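You operate a simulated robot arm through the tools that you are given. There is no shell and no other tool. Be economical: measure what you need, move in short steps, check, and stop when the job is done.

Carry out the task below with a simulated robot arm. There is one attempt and no reset: what you move stays moved.

TASK
Load the paper roll into the black printer and wind the paper on to the teal line.
Fine: lid shut before winding.

It is judged by the outcome, as a careful person would: the job done as asked, and still so three seconds after it is handed in. It fails if anything else is knocked over, pushed out of place, dropped, spilled or broken. A push-on lid holds only when it is set on centred and level and pressed home; a screw cap is set on level and turned clockwise until tight.

THE ROBOT
A 7-joint arm with a two-finger parallel gripper, fixed in place. Base frame: the origin is at the foot of the arm, x ahead of it, y to its left, z up; the work surface is at about z = 0.9. Units: m, degrees, N and s.
With the tool pointing down near the work surface it reaches from about 0.3 to 0.74 m from the base axis. Its first joint turns from -115.0 to 115.0 degrees. Payload 3.91 kg.
The TCP is the grasp point between the finger pads, 0.03 m short of the fingertips. In the tool frame z runs along the fingers and y along their closing line. Largest opening 0.11 m; finger width 0.02, thickness 0.01; the body of the gripper, 0.048 by 0.112 m, starts 0.055 m behind the TCP.
Orientation is that of the tool frame in the base frame, as a unit quaternion [x, y, z, w]. With the fingers straight down and closing along the base's y, the tool's x points along the base's -x, its y along +y and its z along -z.

THE INTERFACE
- The arm moves only by the tool send_rows. Its argument "commands" is a list of rows, each a list of 7 numbers: the shift along the base's x, y, z in m, then the turn, a rotation vector about the base's x, y, z in degrees, then the gripper command, from -1 (shut) to 1 (fully open), values between in proportion. In form: [[x, y, z, wx, wy, wz, grip], ...]. A call has 1 to 20 rows; each row is the pose to reach, as a shift and turn from the pose commanded when the call began. Rows are played at 5 a second. More than 0.05 m and 8.6 degrees between two rows, or a gripper value outside its range, and nothing of the call is played. A pose out of reach is approached as far as the arm can. The call stops where the force on the tool passes 40 N (or 10 N more than at its start, if that is more) or the arm is blocked; 0.2 s more then pass. Each finger travels about 0.108 m/s and halts on what it meets, pressing with about 32 N; the grip force reading is that of the motor and also rises with nothing between the fingers. The clock runs only during rows and for 0.2 s after the last one: add rows that repeat a pose to give the fingers time. The reply holds the time, the measured pose of the TCP, the force on the tool along the base axes, the opening and the grip force, in the units named above and with some noise, with the torque about the TCP (base axes, N m) and any sound that the robot's microphone picked up.
- Cameras (640 x 400 px; columns grow to the right, rows downward): "scene" is fixed at [0.3989, 0.645, 1.7063]; the picture's right is [-0.84, 0.55, 0.00], its down [0.49, 0.75, -0.44] and it looks along [-0.24, -0.37, -0.90] (base axes); focal length 310 px, centre (320, 200). "wrist" rides on the gripper at [0.072, 0.017, -0.103] in the tool frame; the picture's right is [-0.23, 0.97, 0.00], its down [-0.76, -0.18, -0.62] and it looks along [-0.61, -0.14, 0.78] (tool axes); focal length 222 px, centre (320, 200). There is no depth. A picture from a camera that has moved, and an enlarged one, comes with that camera's place and axes in the base frame and with its lens. The place of the scene camera against the robot may be out by one fixed shift of up to 0.012 m in any direction.
- snapshot(camera): a new picture of that camera. It takes no simulated time.
- lift_body(by): slides the trunk up (or, below 0, down) by that many m; the arm rides with it, the base frame stays. It gives what a move gives, with no picture.
- zoom(camera, box): a new picture of the part [left, top, right, bottom] of that camera's present view, enlarged. It takes no simulated time.
- job_done(): hands the job in; it is judged then, once.

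Go step by step. Nothing tells you positions but the pictures and the camera data: compare them with the known pose of the tool, close in by small moves and look again before you grip or let go. The budget is 120 turns and 64 pictures, counting those below and the enlarged ones. Unless the task says otherwise, let go and move clear before handing in, and close with one line.

The tools are called after "Request:" as a command line: name --pt "numbers of a row" for each row, then --argument value for the rest, lists and objects as JSON in quotes. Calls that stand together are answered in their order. send_rows: Moves the arm, as the interface text tells. Its arguments: {"type":"object","properties":{"commands":{"type":"array","items":{"type":"array","items":{"type":"number"}}}},"required":["commands"]} The other tools are called the same way: lift_body (by) slides the trunk up or down; snapshot (camera) takes a picture; zoom (camera, box) takes an enlarged picture of a part of a camera's view; job_done () hands the job in.

At the start:

```text
time: 0.0
eef_pos: [0.1476, 0.4361, 1.3005]
orientation: [0.0, 1.0, 0.0, 0.0]
force: [-0.4, -0.5, -0.6]
moment: [0.01, -0.03, -0.05]
grip_width: 0.1097
grip_force: 0.1
trunk travel left (down, up): [-0.9, 0.09]
```

scene: 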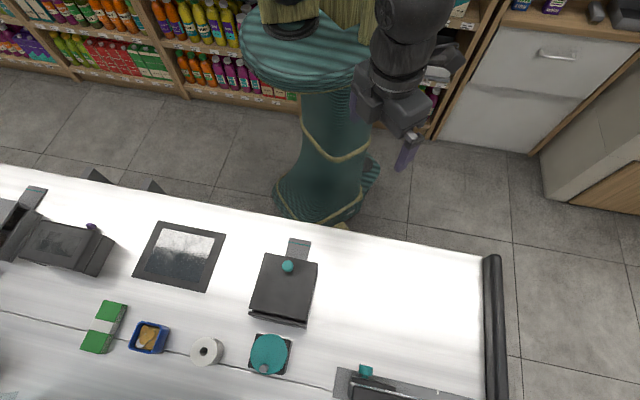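
wrist: 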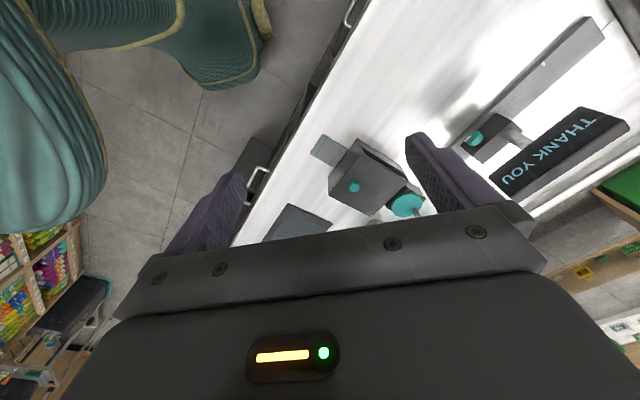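

I see a black box with a teal knob, a teal disc on a black base and a white roll on the counter. I'll enlarge the area to understand the printer first.

Request:
zoom --camera "scene" --box '[180, 220, 340, 390]'

Request:
zoom --camera "scene" --box '[0, 180, 240, 400]'

Request:
zoom --camera "wrist" --box '[260, 60, 540, 240]'

```text
2.35 times, centred on (260, 305) of scene
camera zoom: at [0.3989, 0.645, 1.7063], right [-0.84, 0.55, 0.0], down [0.49, 0.75, -0.44], along [-0.24, -0.37, -0.9], focal length 728 px, centre (461, -47)
```

zoom: 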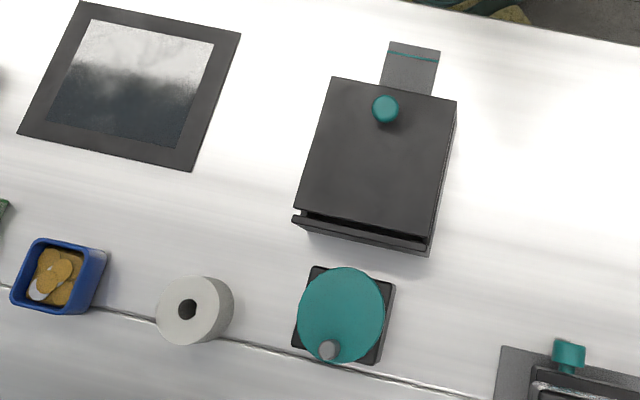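

```text
1.82 times, centred on (120, 290) of scene
camera zoom: at [0.3989, 0.645, 1.7063], right [-0.84, 0.55, 0.0], down [0.49, 0.75, -0.44], along [-0.24, -0.37, -0.9], focal length 563 px, centre (684, 36)
```

zoom: 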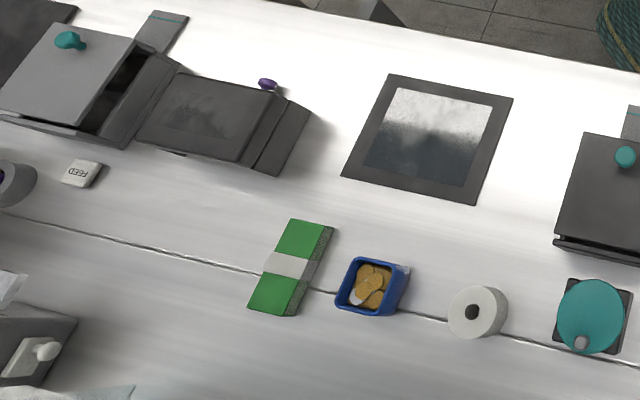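

```text
2.22 times, centred on (400, 150) of wrist
camera zoom: at [0.0743, 0.4537, 1.4032], right [0.23, 0.97, 0.0], down [0.76, -0.18, 0.62], along [0.61, -0.14, -0.78], focal length 494 px, centre (142, 311)
```

zoom: 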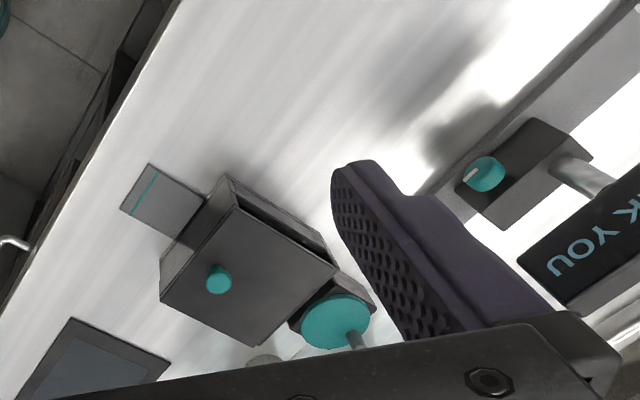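

The black printer has its lid knob near the outlet plate and a crank wheel behind it. I'll move above it for a close wrist view.

Request:
send_rows --pt "0.04 0.005 0 0 0 0 1" --pt "0.08 0.01 0 0 0 0 1" --pt "0.12 0.015 0 0 0 0 1" --pt "0.16 0.02 0 0 0 0 1" --pt "0.2 0.02 -0.02 0 0 0 1" --pt "0.2 0.02 -0.05 0 0 0 1" --pt "0.2 0.02 -0.05 0 0 0 1"

Request:
snapshot --camera "wrist"

```text
time: 1.6
eef_pos: [0.3479, 0.456, 1.2504]
orientation: [0.0, 1.0, 0.0, 0.0]
force: [0.0, -0.5, -0.4]
moment: [0.01, 0.0, -0.03]
grip_width: 0.1101
grip_force: 0.1
trunk travel left (down, up): [-0.9, 0.09]
```

```text
58 pictures are left
camera wrist: at [0.2752, 0.4737, 1.3533], right [0.23, 0.97, 0.0], down [0.76, -0.18, 0.62], along [0.61, -0.14, -0.78], focal length 222 px, centre (320, 200)
```

wrist: 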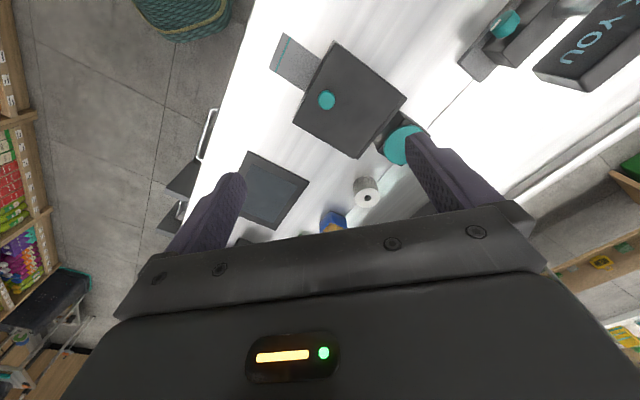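

Request:
zoom --camera "wrist" --box '[260, 20, 440, 220]'

```text
2.00 times, centred on (350, 120) of wrist
camera zoom: at [0.2752, 0.4737, 1.3533], right [0.23, 0.97, 0.0], down [0.76, -0.18, 0.62], along [0.61, -0.14, -0.78], focal length 444 px, centre (260, 360)
```

zoom: 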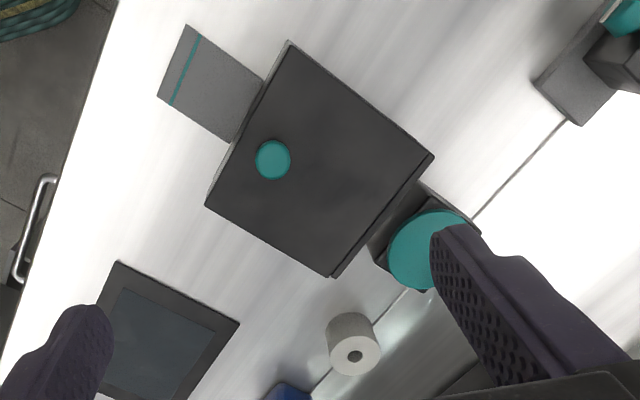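

Knob triangulates to about (0.366, 0.465, 1.00), and the printer is turned ~45°, with its hinge presumably at the wheel side. I turn the tool to close along the hinge axis and come down above the knob.

Request:
send_rows --pt "0.003 0.001 -0.025 0 0 7.5 1" --pt "0.006 0.003 -0.05 0 0 15 1" --pt "0.009 0.004 -0.075 0 0 22.5 1" --pt "0.012 0.006 -0.1 0 0 30 1" --pt "0.015 0.007 -0.125 0 0 37.5 1" --pt "0.018 0.0085 -0.15 0 0 45 1" --pt "0.018 0.0085 -0.15 0 0 45 0" --pt "0.018 0.0085 -0.15 0 0 45 0"

Request:
snapshot --camera "wrist"

Request:
zoom --camera "scene" --box '[200, 200, 360, 400]'

```text
time: 3.4
eef_pos: [0.3651, 0.4657, 1.0989]
orientation: [-0.383, 0.924, 0.0, 0.0]
force: [-0.5, 0.4, 0.7]
moment: [-0.03, -0.02, 0.0]
grip_width: 0.055
grip_force: 0.1
trunk travel left (down, up): [-0.9, 0.09]
```

```text
56 pictures are left
camera wrist: at [0.3016, 0.4262, 1.2029], right [-0.53, 0.85, 0.0], down [0.66, 0.41, 0.62], along [0.53, 0.33, -0.78], focal length 222 px, centre (320, 200)
```

wrist: 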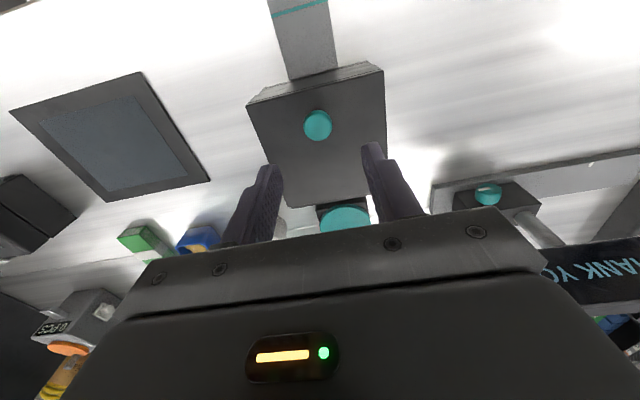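

```text
2.00 times, centred on (280, 300) of scene
camera zoom: at [0.3989, 0.645, 1.7063], right [-0.84, 0.55, 0.0], down [0.49, 0.75, -0.44], along [-0.24, -0.37, -0.9], focal length 619 px, centre (400, 0)
```

zoom: 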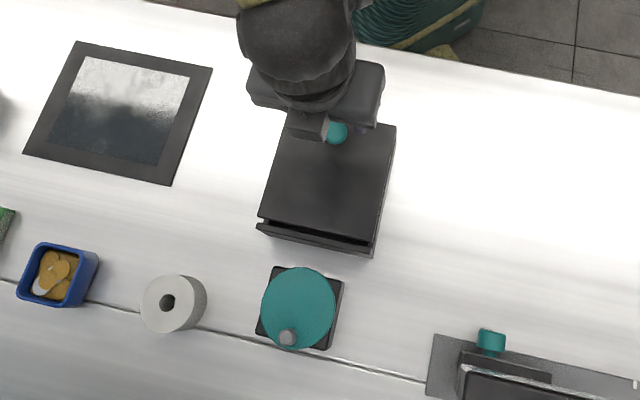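

Request:
zoom --camera "wrist" --box '[220, 0, 420, 240]'

```text
1.67 times, centred on (320, 120) of wrist
camera zoom: at [0.3016, 0.4262, 1.2029], right [-0.53, 0.85, 0.0], down [0.66, 0.41, 0.62], along [0.53, 0.33, -0.78], focal length 370 px, centre (320, 333)
```

zoom: 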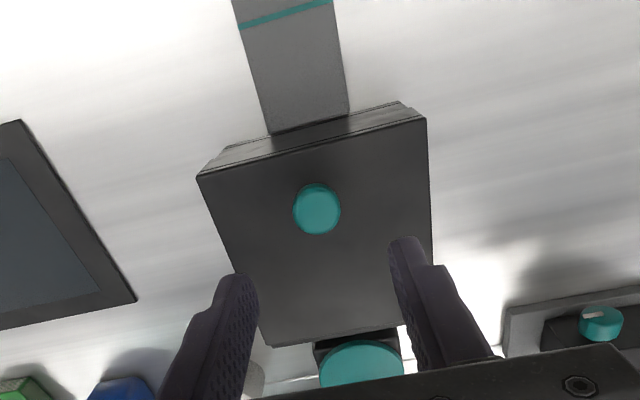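

Lid corners agree with a top at z≈0.98, hinge axis along (-1,1). I lower around the knob and grip it.

Request:
send_rows --pt "0 -0.001 -0.03 0 0 0 0" --pt "0 -0.001 -0.06 0 0 0 0" --pt "0 -0.001 -0.08 0 0 0 0" --pt "0 -0.001 -0.08 0 0 0 0" --pt "0 -0.001 -0.08 0 0 0 -1" --pt "0 -0.001 -0.08 0 0 0 -1" --pt "0 -0.001 -0.08 0 0 0 -1"

Request:
zoom --camera "wrist" --box '[220, 0, 420, 240]'

```text
time: 5.0
eef_pos: [0.3639, 0.4634, 1.0208]
orientation: [-0.383, 0.924, 0.0, -0.001]
force: [2.4, -2.5, -0.1]
moment: [-0.04, -0.06, 0.02]
grip_width: 0.0248
grip_force: 44.8
trunk travel left (down, up): [-0.9, 0.09]
```

```text
1.67 times, centred on (320, 120) of wrist
camera zoom: at [0.3015, 0.4243, 1.124], right [-0.53, 0.85, 0.0], down [0.66, 0.41, 0.62], along [0.53, 0.33, -0.78], focal length 370 px, centre (320, 333)
```

zoom: 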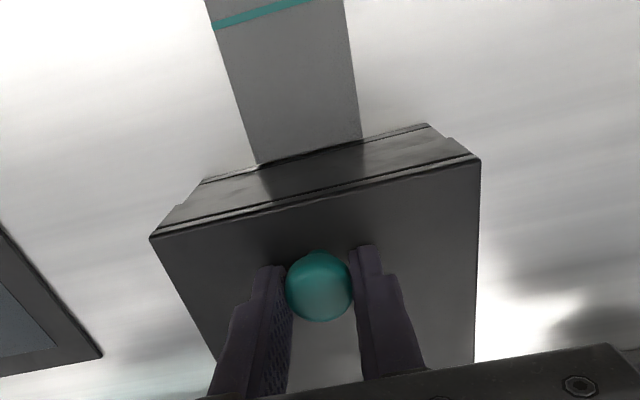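

Knob is held (25 mm). I lift the first 15° of the hinge arc and watch the forces.

Request:
send_rows --pt "0.001 0.001 0.009 0 0 0 -1" --pt "0.003 0.003 0.018 0 0 0 -1" --pt "0.006 0.006 0.0265 0 0 0 -1" --pt "0.006 0.006 0.0265 0 0 0 -1"

Request:
snapshot --camera "wrist"

Request:
zoom --camera "scene" --box '[200, 200, 360, 400]'

```text
time: 6.0
eef_pos: [0.3701, 0.4686, 1.0465]
orientation: [-0.383, 0.924, 0.0, -0.002]
force: [-2.1, -8.2, -9.3]
moment: [-1.1, 0.93, 0.0]
grip_width: 0.0247
grip_force: 45.4
trunk travel left (down, up): [-0.9, 0.09]
```

```text
52 pictures are left
camera wrist: at [0.3072, 0.43, 1.1494], right [-0.53, 0.85, 0.0], down [0.67, 0.41, 0.62], along [0.53, 0.33, -0.78], focal length 222 px, centre (320, 200)
```

wrist: 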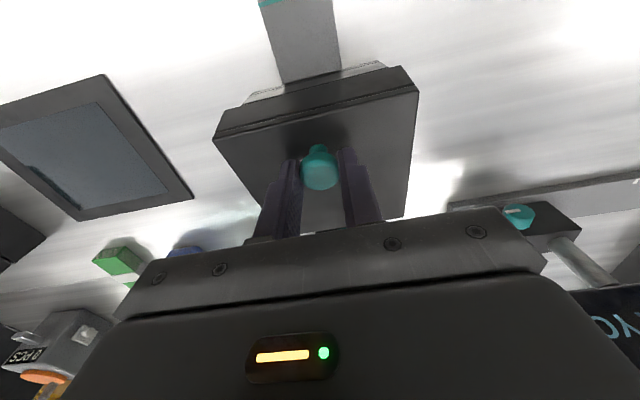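

```text
2.00 times, centred on (280, 300) of scene
camera zoom: at [0.3989, 0.645, 1.7063], right [-0.84, 0.55, 0.0], down [0.49, 0.75, -0.44], along [-0.24, -0.37, -0.9], focal length 619 px, centre (400, 0)
```

zoom: 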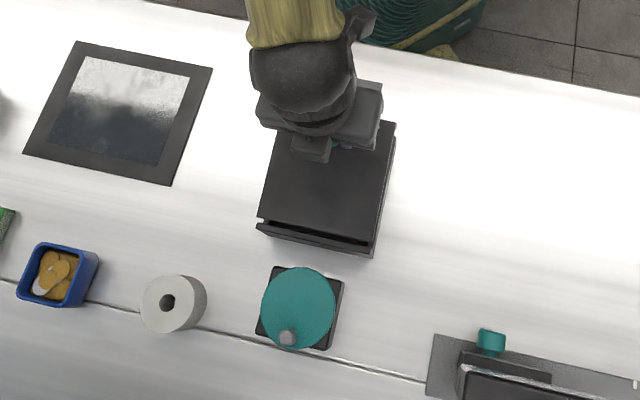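

The lid front edge rises with the gripper, so it is a rear hinge and opening. I continue the arc, tilting the tool part way.

Request:
send_rows --pt "0.0064 0.0064 0.012 -3.54 3.54 0 -1" --pt "0.0142 0.0142 0.0237 -7.07 7.07 0 -1" --pt "0.0232 0.0232 0.0338 -10.6 10.6 0 -1" --pt "0.0331 0.0331 0.0422 -14.1 14.1 0 -1" --pt "0.0437 0.0437 0.0487 -17.7 17.7 0 -1" --pt "0.0549 0.0549 0.0531 -21.2 21.2 0 -1" --pt "0.0549 0.0549 0.0531 -21.2 21.2 0 -1"

Request:
snapshot --camera "wrist"

Request:
zoom --camera "scene" --box '[200, 200, 360, 400]'

```text
time: 7.4
eef_pos: [0.4035, 0.5013, 1.0949]
orientation: [-0.375, 0.898, -0.082, -0.215]
force: [7.1, 25.2, -29.7]
moment: [1.07, -0.49, -0.3]
grip_width: 0.0252
grip_force: 44.7
out of reach, approached as far as the arm can: row 5, 6
trunk travel left (down, up): [-0.9, 0.09]
stopped in row 6: the force on the tool passed its limit at 69 N (the readings are from after the stop); the commanded pose is now the measured one
```

```text
50 pictures are left
camera wrist: at [0.3792, 0.4988, 1.2201], right [-0.55, 0.83, -0.09], down [0.81, 0.55, 0.21], along [0.23, 0.05, -0.97], focal length 222 px, centre (320, 200)
```

wrist: 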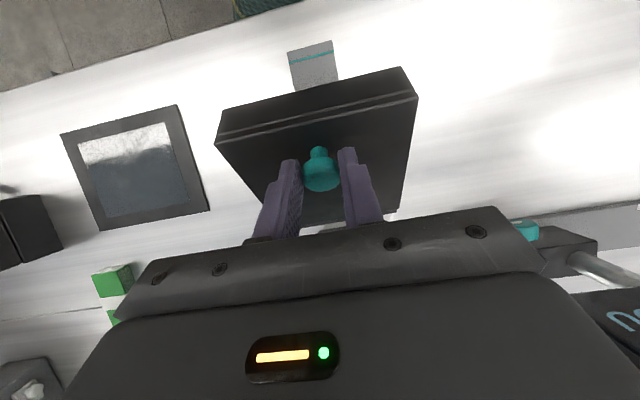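

```text
2.00 times, centred on (280, 300) of scene
camera zoom: at [0.3989, 0.645, 1.7063], right [-0.84, 0.55, 0.0], down [0.49, 0.75, -0.44], along [-0.24, -0.37, -0.9], focal length 619 px, centre (400, 0)
```

zoom: 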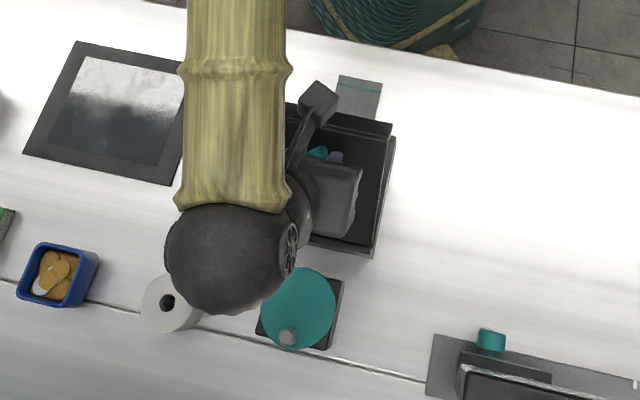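

The lid is open ~48° and the tilt reached the arm's limit. I continue the arc while bringing the tool back to vertical, letting the knob pivot between the pads.

Request:
send_rows --pt "0.0053 0.0053 0.0065 3.25 -3.25 0 -1" --pt "0.0119 0.0119 0.0128 6.8 -6.8 0 -1" --pt "0.0191 0.0191 0.0175 10.3 -10.3 0 -1" --pt "0.0191 0.0191 0.0175 10.3 -10.3 0 -1"

Request:
snapshot --camera "wrist"

```text
time: 8.4
eef_pos: [0.4205, 0.5181, 1.1204]
orientation: [-0.383, 0.918, -0.037, -0.099]
force: [-12.7, 5.0, 0.5]
moment: [-0.31, 0.92, 0.07]
grip_width: 0.0231
grip_force: 45.3
trunk travel left (down, up): [-0.9, 0.09]
```

```text
48 pictures are left
camera wrist: at [0.3735, 0.4938, 1.2369], right [-0.54, 0.84, -0.04], down [0.74, 0.49, 0.45], along [0.4, 0.21, -0.89], focal length 222 px, centre (320, 200)
```

wrist: 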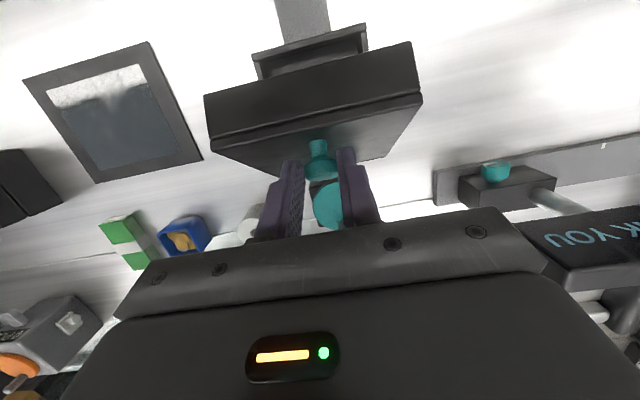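

Request:
send_rows --pt "0.0095 0.0095 -0.005 3 -3 0 -1" --pt "0.0175 0.0175 -0.0045 5.9 -5.9 0 -1" --pt "0.0255 0.0255 -0.005 8.7 -8.7 0 -1" --pt "0.0346 0.0346 -0.0065 8.7 -8.7 0 -1" --pt "0.0346 0.0346 -0.0065 8.7 -8.7 0 -1"

Request:
snapshot --camera "wrist"

Request:
zoom --camera "scene" --box '[200, 200, 360, 400]'

```text
time: 8.8
eef_pos: [0.4285, 0.5282, 1.1262]
orientation: [-0.386, 0.92, -0.017, -0.06]
force: [-10.8, -6.9, 31.3]
moment: [-0.95, 1.01, -0.08]
grip_width: 0.0217
grip_force: 44.8
trunk travel left (down, up): [-0.9, 0.09]
stopped in row 2: the force on the tool passed its limit at 49 N (the readings are from after the stop); the commanded pose is now the measured one
```

```text
47 pictures are left
camera wrist: at [0.3769, 0.4955, 1.2372], right [-0.54, 0.84, -0.01], down [0.72, 0.46, 0.52], along [0.45, 0.27, -0.85], focal length 222 px, centre (320, 200)
```

wrist: 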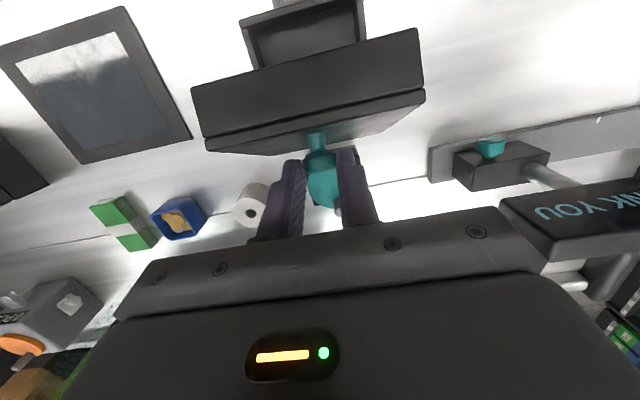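

```text
2.00 times, centred on (280, 300) of scene
camera zoom: at [0.3989, 0.645, 1.7063], right [-0.84, 0.55, 0.0], down [0.49, 0.75, -0.44], along [-0.24, -0.37, -0.9], focal length 619 px, centre (400, 0)
```

zoom: 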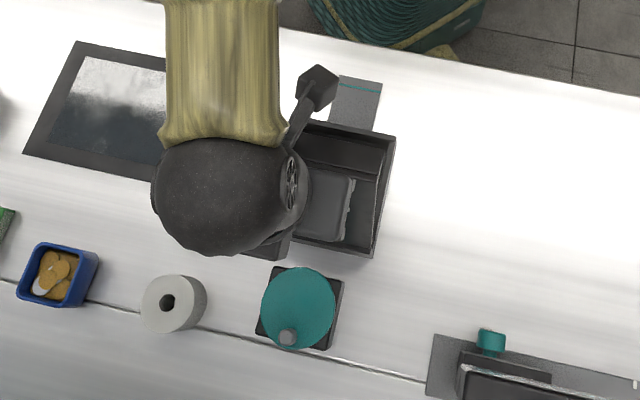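

The downward bias just pressed on the knob. I'll keep height and only pull rearwards.

Request:
send_rows --pt "0.0 0.0 0.002 0 0 0 -1" --pt "0.006 0.006 0.003 0 0 0 -1" --pt "0.012 0.012 0.003 2 -2 0 -1" --pt "0.018 0.018 0.002 4 -4 0 -1" --pt "0.018 0.018 0.002 4 -4 0 -1"

Request:
snapshot --camera "wrist"

```text
time: 9.7
eef_pos: [0.447, 0.5458, 1.1356]
orientation: [-0.386, 0.922, 0.0, -0.023]
force: [0.4, 2.3, 38.0]
moment: [-0.04, 0.12, -0.12]
grip_width: 0.0
grip_force: 37.6
trunk travel left (down, up): [-0.9, 0.09]
stopped in row 4: the force on the tool passed its limit at 52 N (the readings are from after the stop); the commanded pose is now the measured one
```

```text
45 pictures are left
camera wrist: at [0.3888, 0.5072, 1.2412], right [-0.53, 0.85, 0.01], down [0.69, 0.43, 0.59], along [0.49, 0.32, -0.81], focal length 222 px, centre (320, 200)
```

wrist: 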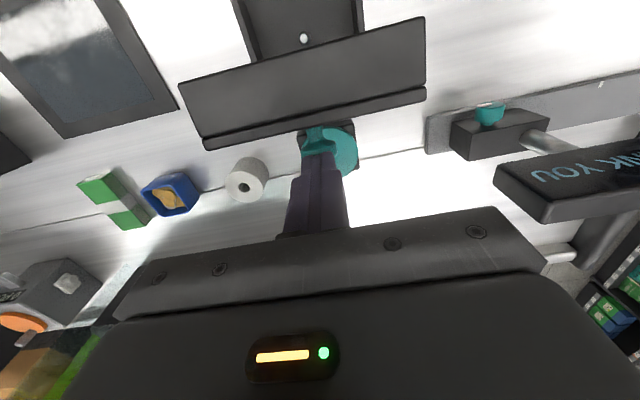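

The fingers slipped off and rest on the knob; the lid is near upright. I back off upward and see whether it stays open.

Request:
send_rows --pt "0.002 0.002 0.01 0 0 0 -1" --pt "0.003 0.003 0.03 0 0 0 -1" --pt "0.003 0.003 0.06 0 0 0 -1" --pt "0.003 0.003 0.06 0 0 0 -1"

Request:
snapshot --camera "wrist"

```text
time: 10.7
eef_pos: [0.4499, 0.5465, 1.1867]
orientation: [-0.386, 0.922, -0.006, -0.031]
force: [-0.5, 0.1, 0.2]
moment: [-0.01, -0.01, -0.04]
grip_width: 0.0002
grip_force: 37.3
trunk travel left (down, up): [-0.9, 0.09]
```

```text
44 pictures are left
camera wrist: at [0.3917, 0.5095, 1.2945], right [-0.53, 0.85, 0.0], down [0.69, 0.44, 0.57], along [0.49, 0.31, -0.82], focal length 222 px, centre (320, 200)
```

wrist: 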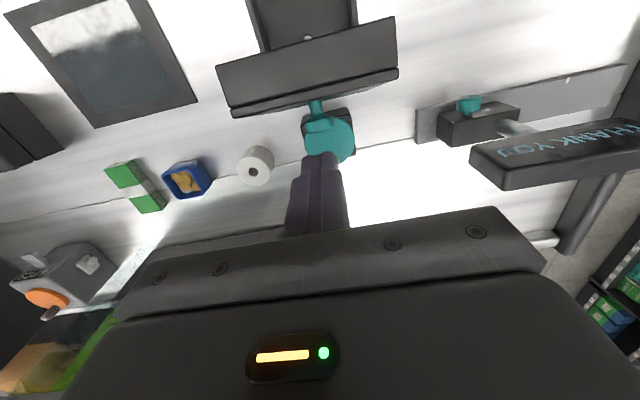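

The lid stays up by itself. Next I look inside the printer from further front.

Request:
send_rows --pt "0 0 0.03 0 0 0 -1" --pt "-0.03 -0.03 0.05 0 0 0 0" --pt "-0.06 -0.06 0.05 0 0 0 1" --pt "-0.085 -0.085 0.05 0 0 0 1" --pt "-0.085 -0.085 0.05 0 0 0 1"

Request:
zoom --camera "wrist" --box '[200, 0, 440, 220]'

Request:
zoom --camera "scene" --box '[180, 220, 360, 400]'

```text
time: 11.9
eef_pos: [0.3642, 0.4606, 1.237]
orientation: [-0.386, 0.922, -0.006, -0.03]
force: [0.1, -0.4, -1.0]
moment: [-0.03, 0.01, -0.02]
grip_width: 0.11
grip_force: 0.1
trunk travel left (down, up): [-0.9, 0.09]
```

```text
1.82 times, centred on (320, 110) of wrist
camera zoom: at [0.3071, 0.4241, 1.3447], right [-0.53, 0.85, 0.0], down [0.69, 0.44, 0.57], along [0.49, 0.31, -0.82], focal length 404 px, centre (320, 364)
```

zoom: 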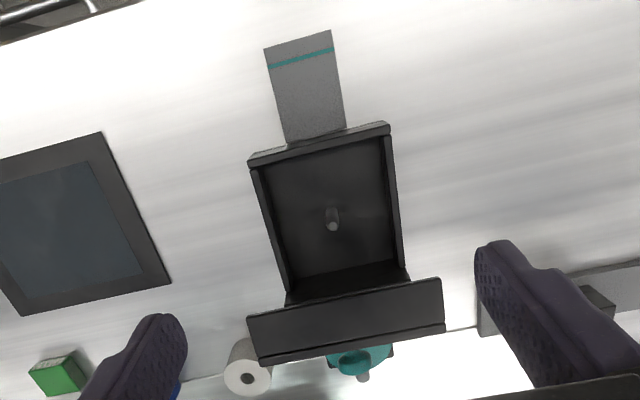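

```text
2.22 times, centred on (270, 310) of scene
camera zoom: at [0.3989, 0.645, 1.7063], right [-0.84, 0.55, 0.0], down [0.49, 0.75, -0.44], along [-0.24, -0.37, -0.9], focal length 688 px, centre (431, -44)
```

zoom: 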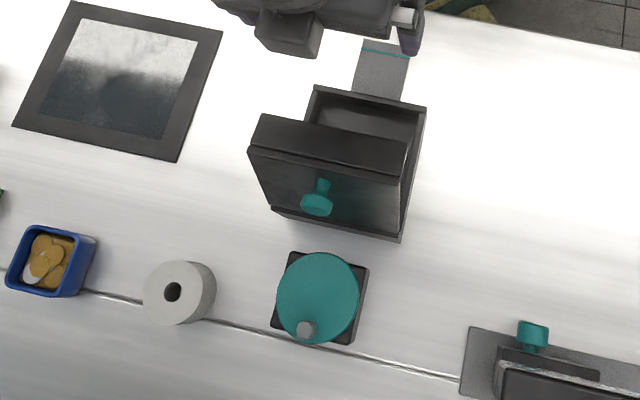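

Inside there is an upright spindle at about (0.394, 0.494), so the roll goes on upright. The roll stands near (0.607, 0.509), beyond vertical reach, so I approach it with the tool tilted outward ~20°.

Request:
send_rows --pt "0.04 0.008 0 2.8 -2.8 0 0.8" --pt "0.08 0.016 0 5.6 -5.6 0 0.8" --pt "0.12 0.024 -0.02 8.4 -8.4 0 0.8" --pt "0.16 0.032 -0.04 11.2 -11.2 0 0.8" --pt "0.2 0.04 -0.07 14 -14 0 0.8" --pt "0.235 0.045 -0.1 16.8 -16.8 0 0.8" --pt "0.235 0.045 -0.13 16.8 -16.8 0 0.8" --pt "0.235 0.045 -0.13 16.8 -16.8 0 0.8"

Request:
snapshot --camera "wrist"

Request:
snapshot --camera "scene"

```text
refused: row 5 steps farther than a row can; nothing moved
```

```text
41 pictures are left
camera wrist: at [0.3071, 0.4241, 1.3447], right [-0.53, 0.85, 0.0], down [0.69, 0.44, 0.57], along [0.49, 0.31, -0.82], focal length 222 px, centre (320, 200)
```

wrist: 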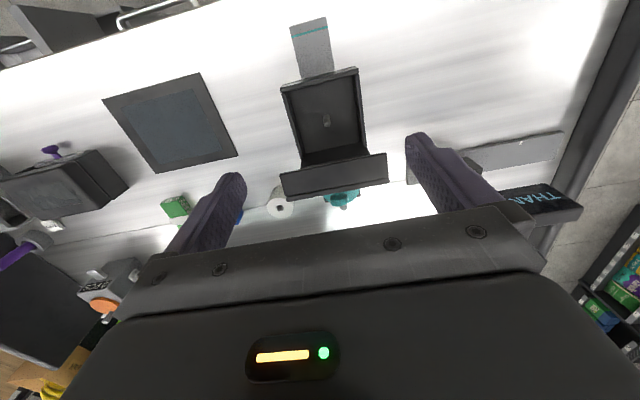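

```text
40 pictures are left
```

scene: 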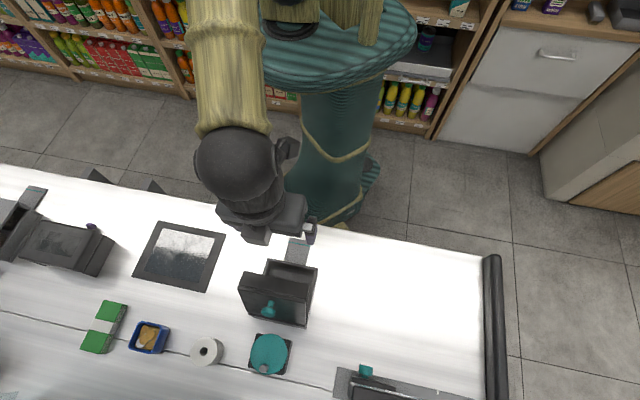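

Request:
send_rows --pt "0.04 0.008 0 2.8 -2.8 0 0.8" --pt "0.08 0.016 0 5.6 -5.6 0 0.8" --pt "0.12 0.024 -0.01 8.4 -8.4 0 0.8" --pt "0.15 0.03 -0.03 11.2 -11.2 0 0.8" --pt "0.18 0.036 -0.055 14 -14 0 0.8" --pt "0.21 0.041 -0.08 16.8 -16.8 0 0.8" --pt "0.235 0.045 -0.105 16.8 -16.8 0 0.8" --pt "0.235 0.045 -0.13 16.8 -16.8 0 0.8" --pt "0.235 0.045 -0.13 16.8 -16.8 0 0.8"

Request:
snapshot --camera "wrist"

Request:
zoom --camera "scene" --box '[120, 220, 320, 400]'

```text
time: 13.9
eef_pos: [0.5986, 0.5077, 1.1055]
orientation: [-0.381, 0.907, 0.073, 0.161]
force: [-0.4, -0.4, 0.9]
moment: [0.0, -0.03, 0.0]
grip_width: 0.0992
grip_force: 0.0
trunk travel left (down, up): [-0.9, 0.09]
```

```text
39 pictures are left
camera wrist: at [0.5147, 0.4433, 1.1786], right [-0.55, 0.83, 0.09], down [0.48, 0.22, 0.85], along [0.69, 0.51, -0.52], focal length 222 px, centre (320, 200)
```

wrist: 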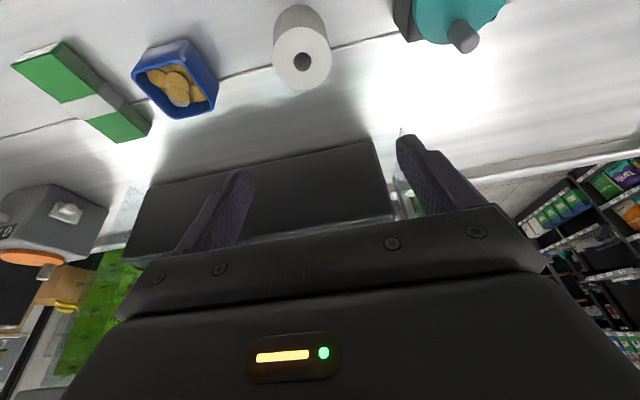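

```text
2.22 times, centred on (220, 310) of scene
camera zoom: at [0.3989, 0.645, 1.7063], right [-0.84, 0.55, 0.0], down [0.49, 0.75, -0.44], along [-0.24, -0.37, -0.9], focal length 688 px, centre (542, -44)
```

zoom: 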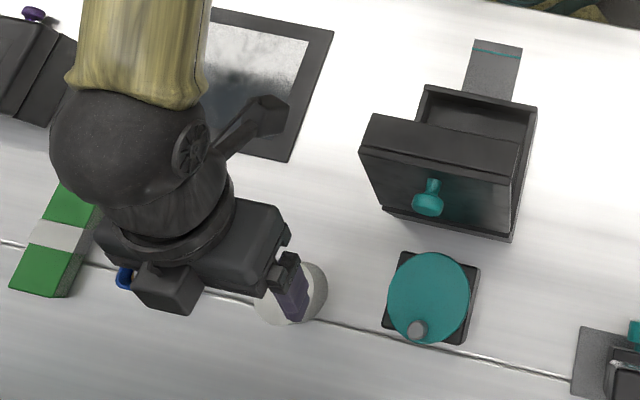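

The roll's top centre triangulates to (0.607, 0.508, 0.956). I lower to straddle it, fingers either side.

Request:
send_rows --pt "0.008 0 -0.035 0 0 0 0.5" --pt "0.008 0 -0.07 0 0 0 0.5" --pt "0.008 0 -0.1 0 0 0 0.5" --pt "0.008 0 -0.13 0 0 0 0.5" --pt "0.008 0 -0.15 0 0 0 0.5" --pt "0.008 0 -0.16 0 0 0 0.5" --pt "0.008 0 -0.16 0 0 0 0.5"

Request:
snapshot --camera "wrist"

```text
time: 15.5
eef_pos: [0.6069, 0.507, 0.947]
orientation: [-0.382, 0.907, 0.073, 0.161]
force: [-0.3, 0.1, 0.0]
moment: [0.0, -0.03, -0.01]
grip_width: 0.0825
grip_force: 0.1
trunk travel left (down, up): [-0.9, 0.09]
```

```text
37 pictures are left
camera wrist: at [0.5222, 0.4436, 1.0183], right [-0.55, 0.83, 0.09], down [0.48, 0.22, 0.85], along [0.69, 0.51, -0.52], focal length 222 px, centre (320, 200)
```

wrist: 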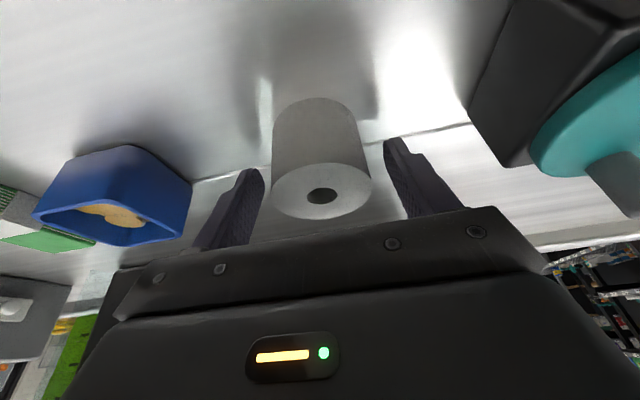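

Nicely straddled. I close and lift.

Request:
send_rows --pt "0 0 0 0 0 0 -1" --pt "0 0 0 0 0 0 -1" --pt "0 0 0 0 0 0 -1" --pt "0 0 0.02 0 0 0 -1" --pt "0 0 0.05 0 0 0 -1" --pt "0 0 0.09 0 0 0 -1" --pt "0 0 0.13 0 0 0 -1" --pt "0 0 0.17 0 0 0 -1" --pt "0 0 0.21 0 0 0 -1" --pt "0 0 0.24 0 0 0 -1" --pt "0 0 0.24 0 0 0 -1"

Request:
snapshot --camera "wrist"

```text
time: 17.9
eef_pos: [0.6063, 0.507, 1.1877]
orientation: [-0.381, 0.908, 0.073, 0.161]
force: [0.3, -0.6, -0.9]
moment: [0.02, 0.01, -0.02]
grip_width: 0.0571
grip_force: 32.1
trunk travel left (down, up): [-0.9, 0.09]
```

```text
36 pictures are left
camera wrist: at [0.5226, 0.4437, 1.2586], right [-0.55, 0.83, 0.09], down [0.48, 0.23, 0.85], along [0.69, 0.51, -0.52], focal length 222 px, centre (320, 200)
```

wrist: 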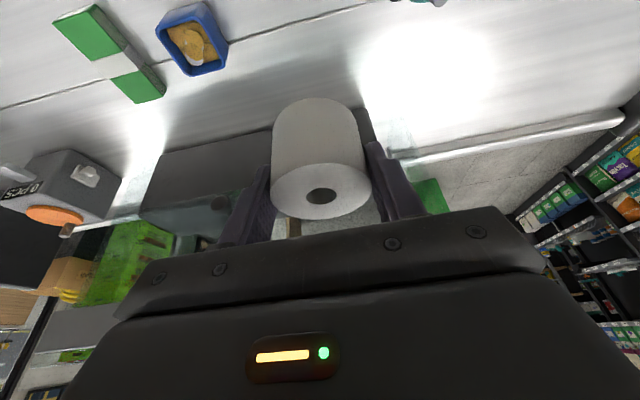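

Roll is held (57 mm) and upright. I carry it over the open lid to above the spindle.

Request:
send_rows --pt "0 0 0.03 0 0 0 -1" --pt "-0.03 -0.001 0.04 0 0 0 -1" --pt "-0.07 -0.003 0.04 0 0 0 -1" --pt "-0.11 -0.006 0.04 0 0 0 -1" --pt "-0.15 -0.008 0.04 0 0 0 -1" --pt "-0.185 -0.01 0.04 0 0 0 -1" --pt "-0.21 -0.011 0.04 0 0 0 -1" --pt "-0.21 -0.011 0.0 0 0 0 -1" --pt "-0.21 -0.011 -0.03 0 0 0 -1" --pt "-0.21 -0.011 -0.03 0 0 0 -1"

Request:
snapshot --camera "wrist"

Request:
zoom --camera "scene" --box '[180, 180, 360, 360]'

```text
time: 20.1
eef_pos: [0.3981, 0.4948, 1.1588]
orientation: [-0.381, 0.907, 0.075, 0.163]
force: [2.3, -7.1, 15.7]
moment: [0.08, -0.44, -0.22]
grip_width: 0.0573
grip_force: 32.3
trunk travel left (down, up): [-0.9, 0.09]
```

```text
35 pictures are left
camera wrist: at [0.3141, 0.431, 1.2304], right [-0.55, 0.83, 0.09], down [0.48, 0.22, 0.85], along [0.69, 0.51, -0.52], focal length 222 px, centre (320, 200)
```

wrist: 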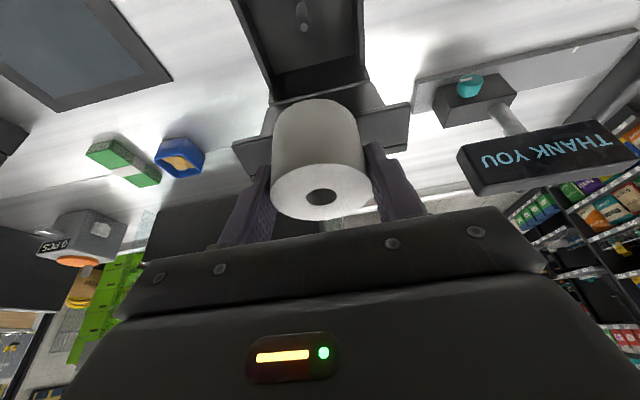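

```text
2.22 times, centred on (270, 270) of scene
camera zoom: at [0.3989, 0.645, 1.7063], right [-0.84, 0.55, 0.0], down [0.49, 0.75, -0.44], along [-0.24, -0.37, -0.9], focal length 688 px, centre (431, 44)
```

zoom: 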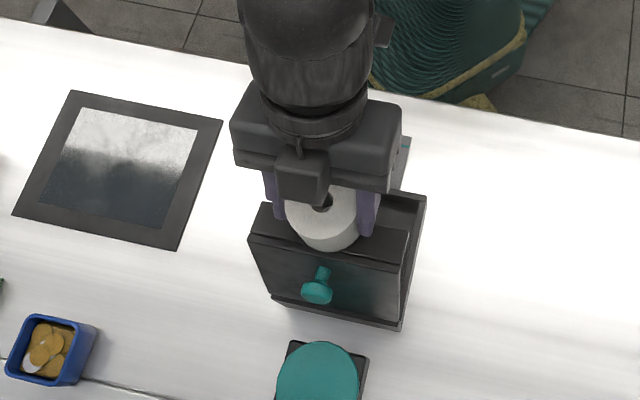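

The reading shows light contact: the lid is only ~70° open and the roll's underside touched its edge. I back up and forward a bit, then measure the roll and post more finely.

Request:
send_rows --pt "-0.003 -0.003 0.015 0 0 0 -1" --pt "-0.015 -0.015 0.02 0 0 0 -1" --pt "-0.032 -0.032 0.02 0 0 0 -1" --pt "-0.032 -0.032 0.0 0 0 0 -1" --pt "-0.032 -0.032 0.0 0 0 0 -1"

Request:
zoom --camera "wrist" --box '[220, 0, 420, 240]'

Request:
zoom --camera "scene" --box '[220, 220, 340, 340]'

```text
time: 21.3
eef_pos: [0.3647, 0.4637, 1.1577]
orientation: [-0.38, 0.907, 0.074, 0.162]
force: [-0.1, 0.5, -0.6]
moment: [-0.01, 0.01, -0.04]
grip_width: 0.0568
grip_force: 32.0
trunk travel left (down, up): [-0.9, 0.09]
```

```text
1.67 times, centred on (320, 120) of wrist
camera zoom: at [0.2797, 0.3999, 1.2287], right [-0.55, 0.83, 0.09], down [0.48, 0.22, 0.85], along [0.69, 0.51, -0.52], focal length 370 px, centre (320, 333)
```

zoom: 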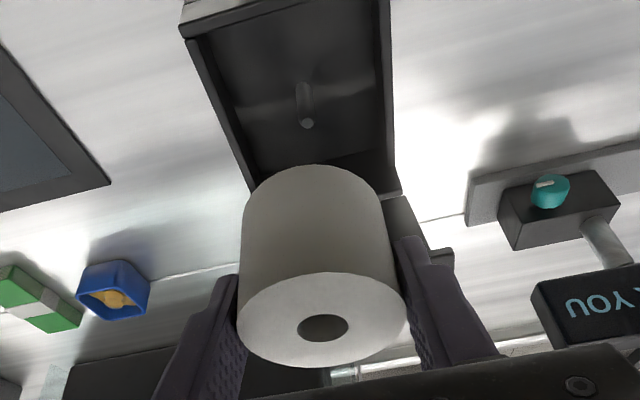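

```text
3.33 times, centred on (280, 280) of scene
camera zoom: at [0.3989, 0.645, 1.7063], right [-0.84, 0.55, 0.0], down [0.49, 0.75, -0.44], along [-0.24, -0.37, -0.9], focal length 1032 px, centre (453, -67)
```

zoom: 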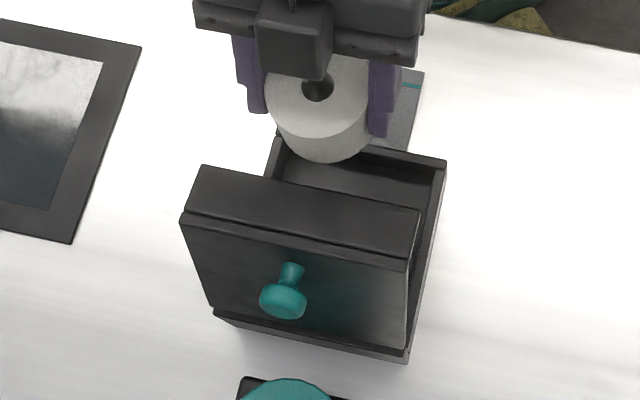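

Measured: roll axis coincides with the TCP (within ~2 mm), spindle at (0.395, 0.494) with tip ≈0.962. I come in diagonally under the leaning lid to just above the spindle.

Request:
send_rows --pt "0.0 0.0 -0.03 0 0 0 -1" --pt "0.005 0.005 -0.06 0 0 0 -1" --pt "0.015 0.015 -0.095 0 0 0 -1" --pt "0.023 0.023 -0.115 0 0 0 -1" --pt "0.0303 0.0306 -0.133 0 0 0 -1" --pt "0.0303 0.0306 -0.133 0 0 0 -1" --pt "0.0303 0.0306 -0.133 0 0 0 -1"

Request:
zoom --camera "wrist" --box '[220, 0, 420, 240]'

Request:
zoom --camera "scene" --box '[220, 220, 340, 340]'

```text
time: 22.5
eef_pos: [0.3947, 0.4956, 1.042]
orientation: [-0.38, 0.906, 0.08, 0.17]
force: [-8.7, -12.1, 34.6]
moment: [0.55, -1.15, -0.31]
grip_width: 0.0574
grip_force: 32.1
trunk travel left (down, up): [-0.9, 0.09]
stopped in row 5: the force on the tool passed its limit at 51 N (the readings are from after the stop); the commanded pose is now the measured one
```

```text
1.67 times, centred on (320, 120) of wrist
camera zoom: at [0.3102, 0.4304, 1.1116], right [-0.55, 0.83, 0.1], down [0.47, 0.21, 0.86], along [0.69, 0.52, -0.5], focal length 370 px, centre (320, 333)
```

zoom: 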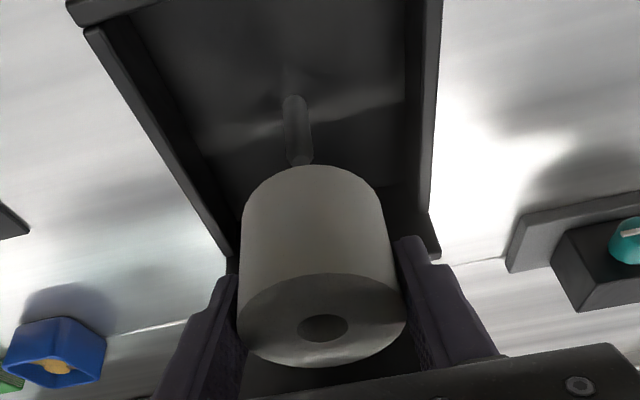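

```text
3.33 times, centred on (280, 280) of scene
camera zoom: at [0.3989, 0.645, 1.7063], right [-0.84, 0.55, 0.0], down [0.49, 0.75, -0.44], along [-0.24, -0.37, -0.9], focal length 1032 px, centre (453, -67)
```

zoom: 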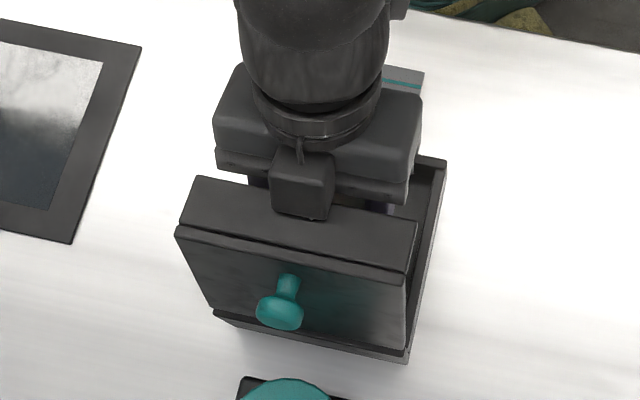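

The back of the hand met the leaning lid (which yields – a friction hinge). I ease up and use the hand to push the lid further back, roll staying above the spindle.

Request:
send_rows --pt "-0.004 -0.004 0.012 0 0 0 -1" --pt "0.0 0.0 0.015 0 0 0 -1" --pt "0.007 0.007 0.015 0 0 0 -1" --pt "0.013 0.013 0.015 0 0 0 -1" --pt "0.018 0.018 0.015 0 0 0 -1" --pt "0.022 0.022 0.015 0 0 0 -1" --pt "0.022 0.022 0.015 0 0 0 -1"

Request:
zoom --camera "scene" --box '[220, 220, 340, 340]'

```text
time: 24.0
eef_pos: [0.4129, 0.5143, 1.0572]
orientation: [-0.383, 0.905, 0.076, 0.17]
force: [-13.5, -15.2, 31.1]
moment: [-1.92, -1.36, 0.07]
grip_width: 0.0576
grip_force: 32.0
trunk travel left (down, up): [-0.9, 0.09]
stopped in row 7: the force on the tool passed its limit at 52 N (the readings are from after the stop); the commanded pose is now the measured one
```

```text
3.33 times, centred on (280, 280) of scene
camera zoom: at [0.3989, 0.645, 1.7063], right [-0.84, 0.55, 0.0], down [0.49, 0.75, -0.44], along [-0.24, -0.37, -0.9], focal length 1032 px, centre (453, -67)
```

zoom: 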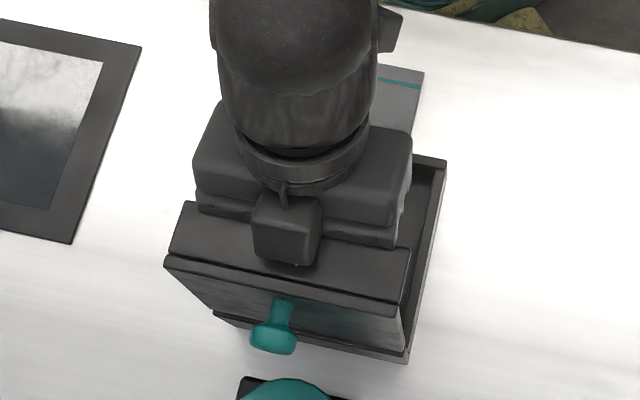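

Request:
send_rows --pt "-0.004 -0.004 0.008 0 0 0 -1" --pt "0.0 0.0 0.01 0 0 0 -1" --pt "0.006 0.006 0.01 0 0 0 -1" --pt "0.011 0.011 0.01 0 0 0 -1" --pt "0.014 0.014 0.01 0 0 0 -1" --pt "0.014 0.014 0.01 0 0 0 -1"

Request:
zoom --camera "scene" --box '[220, 220, 340, 340]'

```text
time: 25.4
eef_pos: [0.4275, 0.5304, 1.063]
orientation: [-0.382, 0.906, 0.077, 0.167]
force: [-17.0, -11.6, 5.6]
moment: [-0.5, 0.74, 0.03]
grip_width: 0.0571
grip_force: 32.0
trunk travel left (down, up): [-0.9, 0.09]
```

```text
3.33 times, centred on (280, 280) of scene
camera zoom: at [0.3989, 0.645, 1.7063], right [-0.84, 0.55, 0.0], down [0.49, 0.75, -0.44], along [-0.24, -0.37, -0.9], focal length 1032 px, centre (453, -67)
```

zoom: 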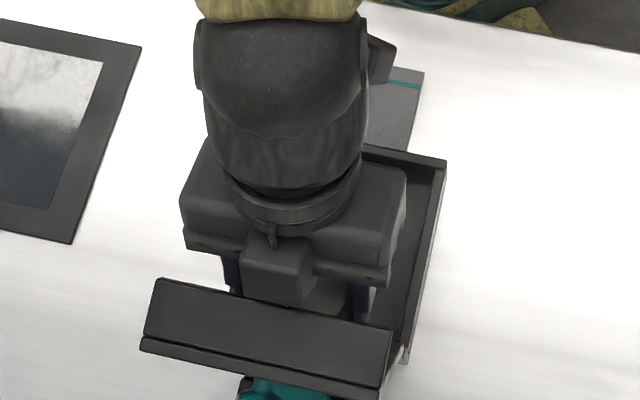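

The lid is now past vertical. I move back above the spindle and check the roll in the grip.

Request:
send_rows --pt "-0.015 -0.017 0.0 0 0 0 -1" --pt "-0.0325 -0.0361 0.0 0 0 0 -1" --pt "-0.0325 -0.0361 -0.035 0 0 0 -1" --pt "-0.0325 -0.0361 -0.035 0 0 0 -1"

Request:
zoom --camera "wrist" --box '[220, 0, 420, 240]'

Request:
zoom --camera "scene" --box '[220, 220, 340, 340]'

```text
time: 26.4
eef_pos: [0.3975, 0.4942, 1.0293]
orientation: [-0.381, 0.906, 0.077, 0.167]
force: [-0.3, -0.7, -1.2]
moment: [0.04, 0.0, -0.01]
grip_width: 0.0571
grip_force: 31.2
trunk travel left (down, up): [-0.9, 0.09]
```

```text
1.67 times, centred on (320, 120) of wrist
camera zoom: at [0.3133, 0.4301, 1.0986], right [-0.55, 0.83, 0.09], down [0.47, 0.22, 0.85], along [0.69, 0.51, -0.51], focal length 370 px, centre (320, 333)
```

zoom: 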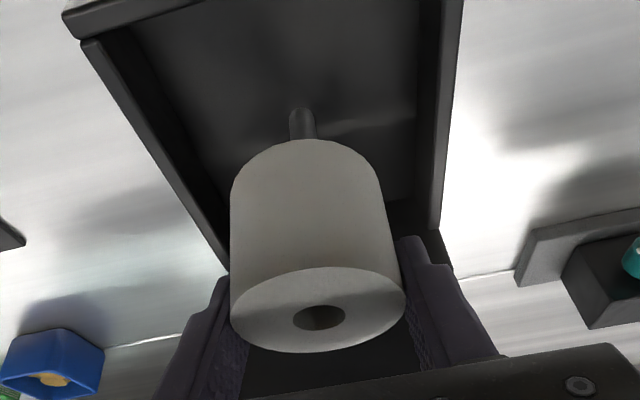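

```text
3.33 times, centred on (280, 280) of scene
camera zoom: at [0.3989, 0.645, 1.7063], right [-0.84, 0.55, 0.0], down [0.49, 0.75, -0.44], along [-0.24, -0.37, -0.9], focal length 1032 px, centre (453, -67)
```

zoom: 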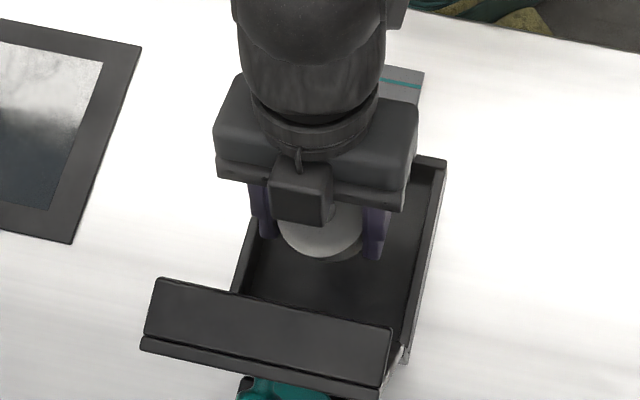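

The lid stays back. The roll got nudged in the grip: it leans ~5° and sits ~6 mm forward of the TCP, so I compensate with tilt and position, then re-check.

Request:
send_rows --pt "0.002 0.0045 0.002 3.9 -3.9 0 -1" --pt "0.002 0.0045 0.002 3.9 -3.9 0 -1"

Request:
zoom --camera "wrist" --box '[220, 0, 420, 240]'

```text
time: 27.0
eef_pos: [0.4013, 0.4991, 1.0288]
orientation: [-0.378, 0.897, 0.094, 0.211]
force: [0.7, -0.2, -1.4]
moment: [0.03, -0.02, -0.02]
grip_width: 0.0569
grip_force: 32.2
trunk travel left (down, up): [-0.9, 0.09]
```

```text
1.67 times, centred on (320, 120) of wrist
camera zoom: at [0.312, 0.431, 1.0893], right [-0.56, 0.82, 0.11], down [0.41, 0.16, 0.9], along [0.72, 0.55, -0.43], focal length 370 px, centre (320, 333)
```

zoom: 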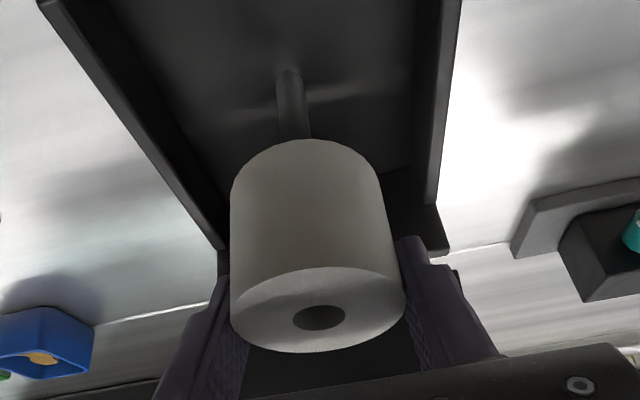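

The roll axis lines up with the spindle in this view. I lower gently onto it.

Request:
send_rows --pt "-0.001 -0.001 -0.01 0 0 0 -1" --pt "-0.001 -0.001 -0.018 0 0 0 -1" --pt "-0.001 -0.001 -0.026 0 0 0 -1" --pt "-0.001 -0.001 -0.034 0 0 0 -1" --pt "-0.001 -0.001 -0.034 0 0 0 -1"

Request:
zoom --camera "wrist" --box '[220, 0, 420, 240]'

```text
time: 28.2
eef_pos: [0.3986, 0.4984, 0.9938]
orientation: [-0.378, 0.897, 0.095, 0.21]
force: [0.0, -1.5, -1.1]
moment: [-0.08, 0.0, -0.03]
grip_width: 0.0571
grip_force: 32.1
trunk travel left (down, up): [-0.9, 0.09]
```

```text
1.67 times, centred on (320, 120) of wrist
camera zoom: at [0.3102, 0.4303, 1.0548], right [-0.56, 0.82, 0.11], down [0.41, 0.16, 0.9], along [0.72, 0.55, -0.43], focal length 370 px, centre (320, 333)
```

zoom: 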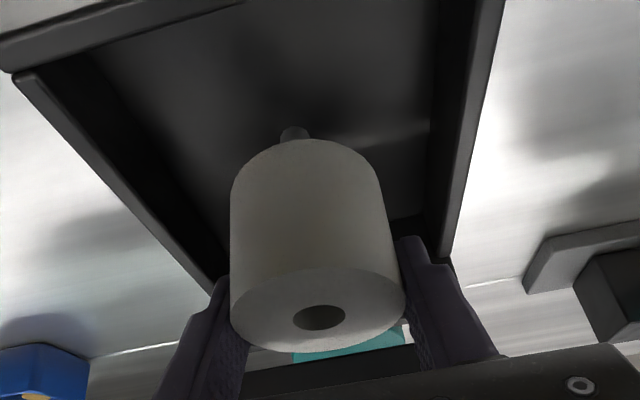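

No resistance, so the spindle is entering the core. I continue to the floor.

Request:
send_rows --pt "0 0 -0.008 0 0 0 -1" --pt "0 0 -0.016 0 0 0 -1" --pt "0 0 -0.024 0 0 0 -1" --pt "0 0 -0.03 0 0 0 -1" --pt "0 0 -0.034 0 0 0 -1" --pt "0 0 -0.034 0 0 0 -1"

Request:
zoom --camera "wrist" --box '[220, 0, 420, 240]'

```text
time: 29.6
eef_pos: [0.4001, 0.4995, 0.9607]
orientation: [-0.379, 0.896, 0.095, 0.21]
force: [-1.8, -0.5, -1.5]
moment: [-0.04, 0.01, 0.01]
grip_width: 0.0569
grip_force: 32.0
trunk travel left (down, up): [-0.9, 0.09]
```

```text
1.67 times, centred on (320, 120) of wrist
camera zoom: at [0.3104, 0.4302, 1.0202], right [-0.56, 0.82, 0.11], down [0.41, 0.16, 0.9], along [0.72, 0.55, -0.43], focal length 370 px, centre (320, 333)
```

zoom: 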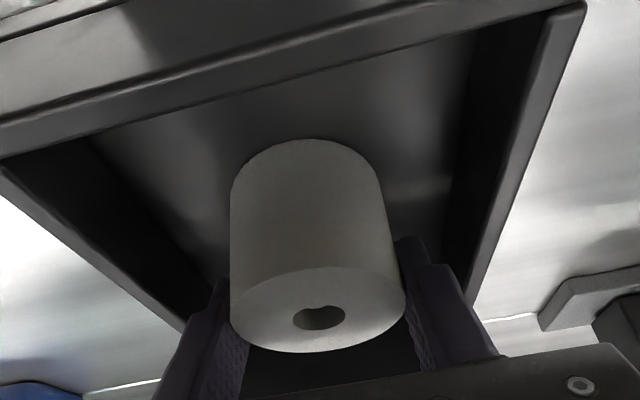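

The spindle tip shows inside the core. A bit further down until it seats.

Request:
send_rows --pt "0 0 -0.003 0 0 0 -1" --pt "0 0 -0.006 0 0 0 -1" --pt "0 0 -0.009 0 0 0 -1" --pt "0 0 -0.009 0 0 0 -1"

```text
time: 30.6
eef_pos: [0.4, 0.4992, 0.9563]
orientation: [-0.377, 0.896, 0.097, 0.216]
force: [1.8, -1.8, 34.7]
moment: [-0.27, -0.18, 0.15]
grip_width: 0.0573
grip_force: 32.4
trunk travel left (down, up): [-0.9, 0.09]
```

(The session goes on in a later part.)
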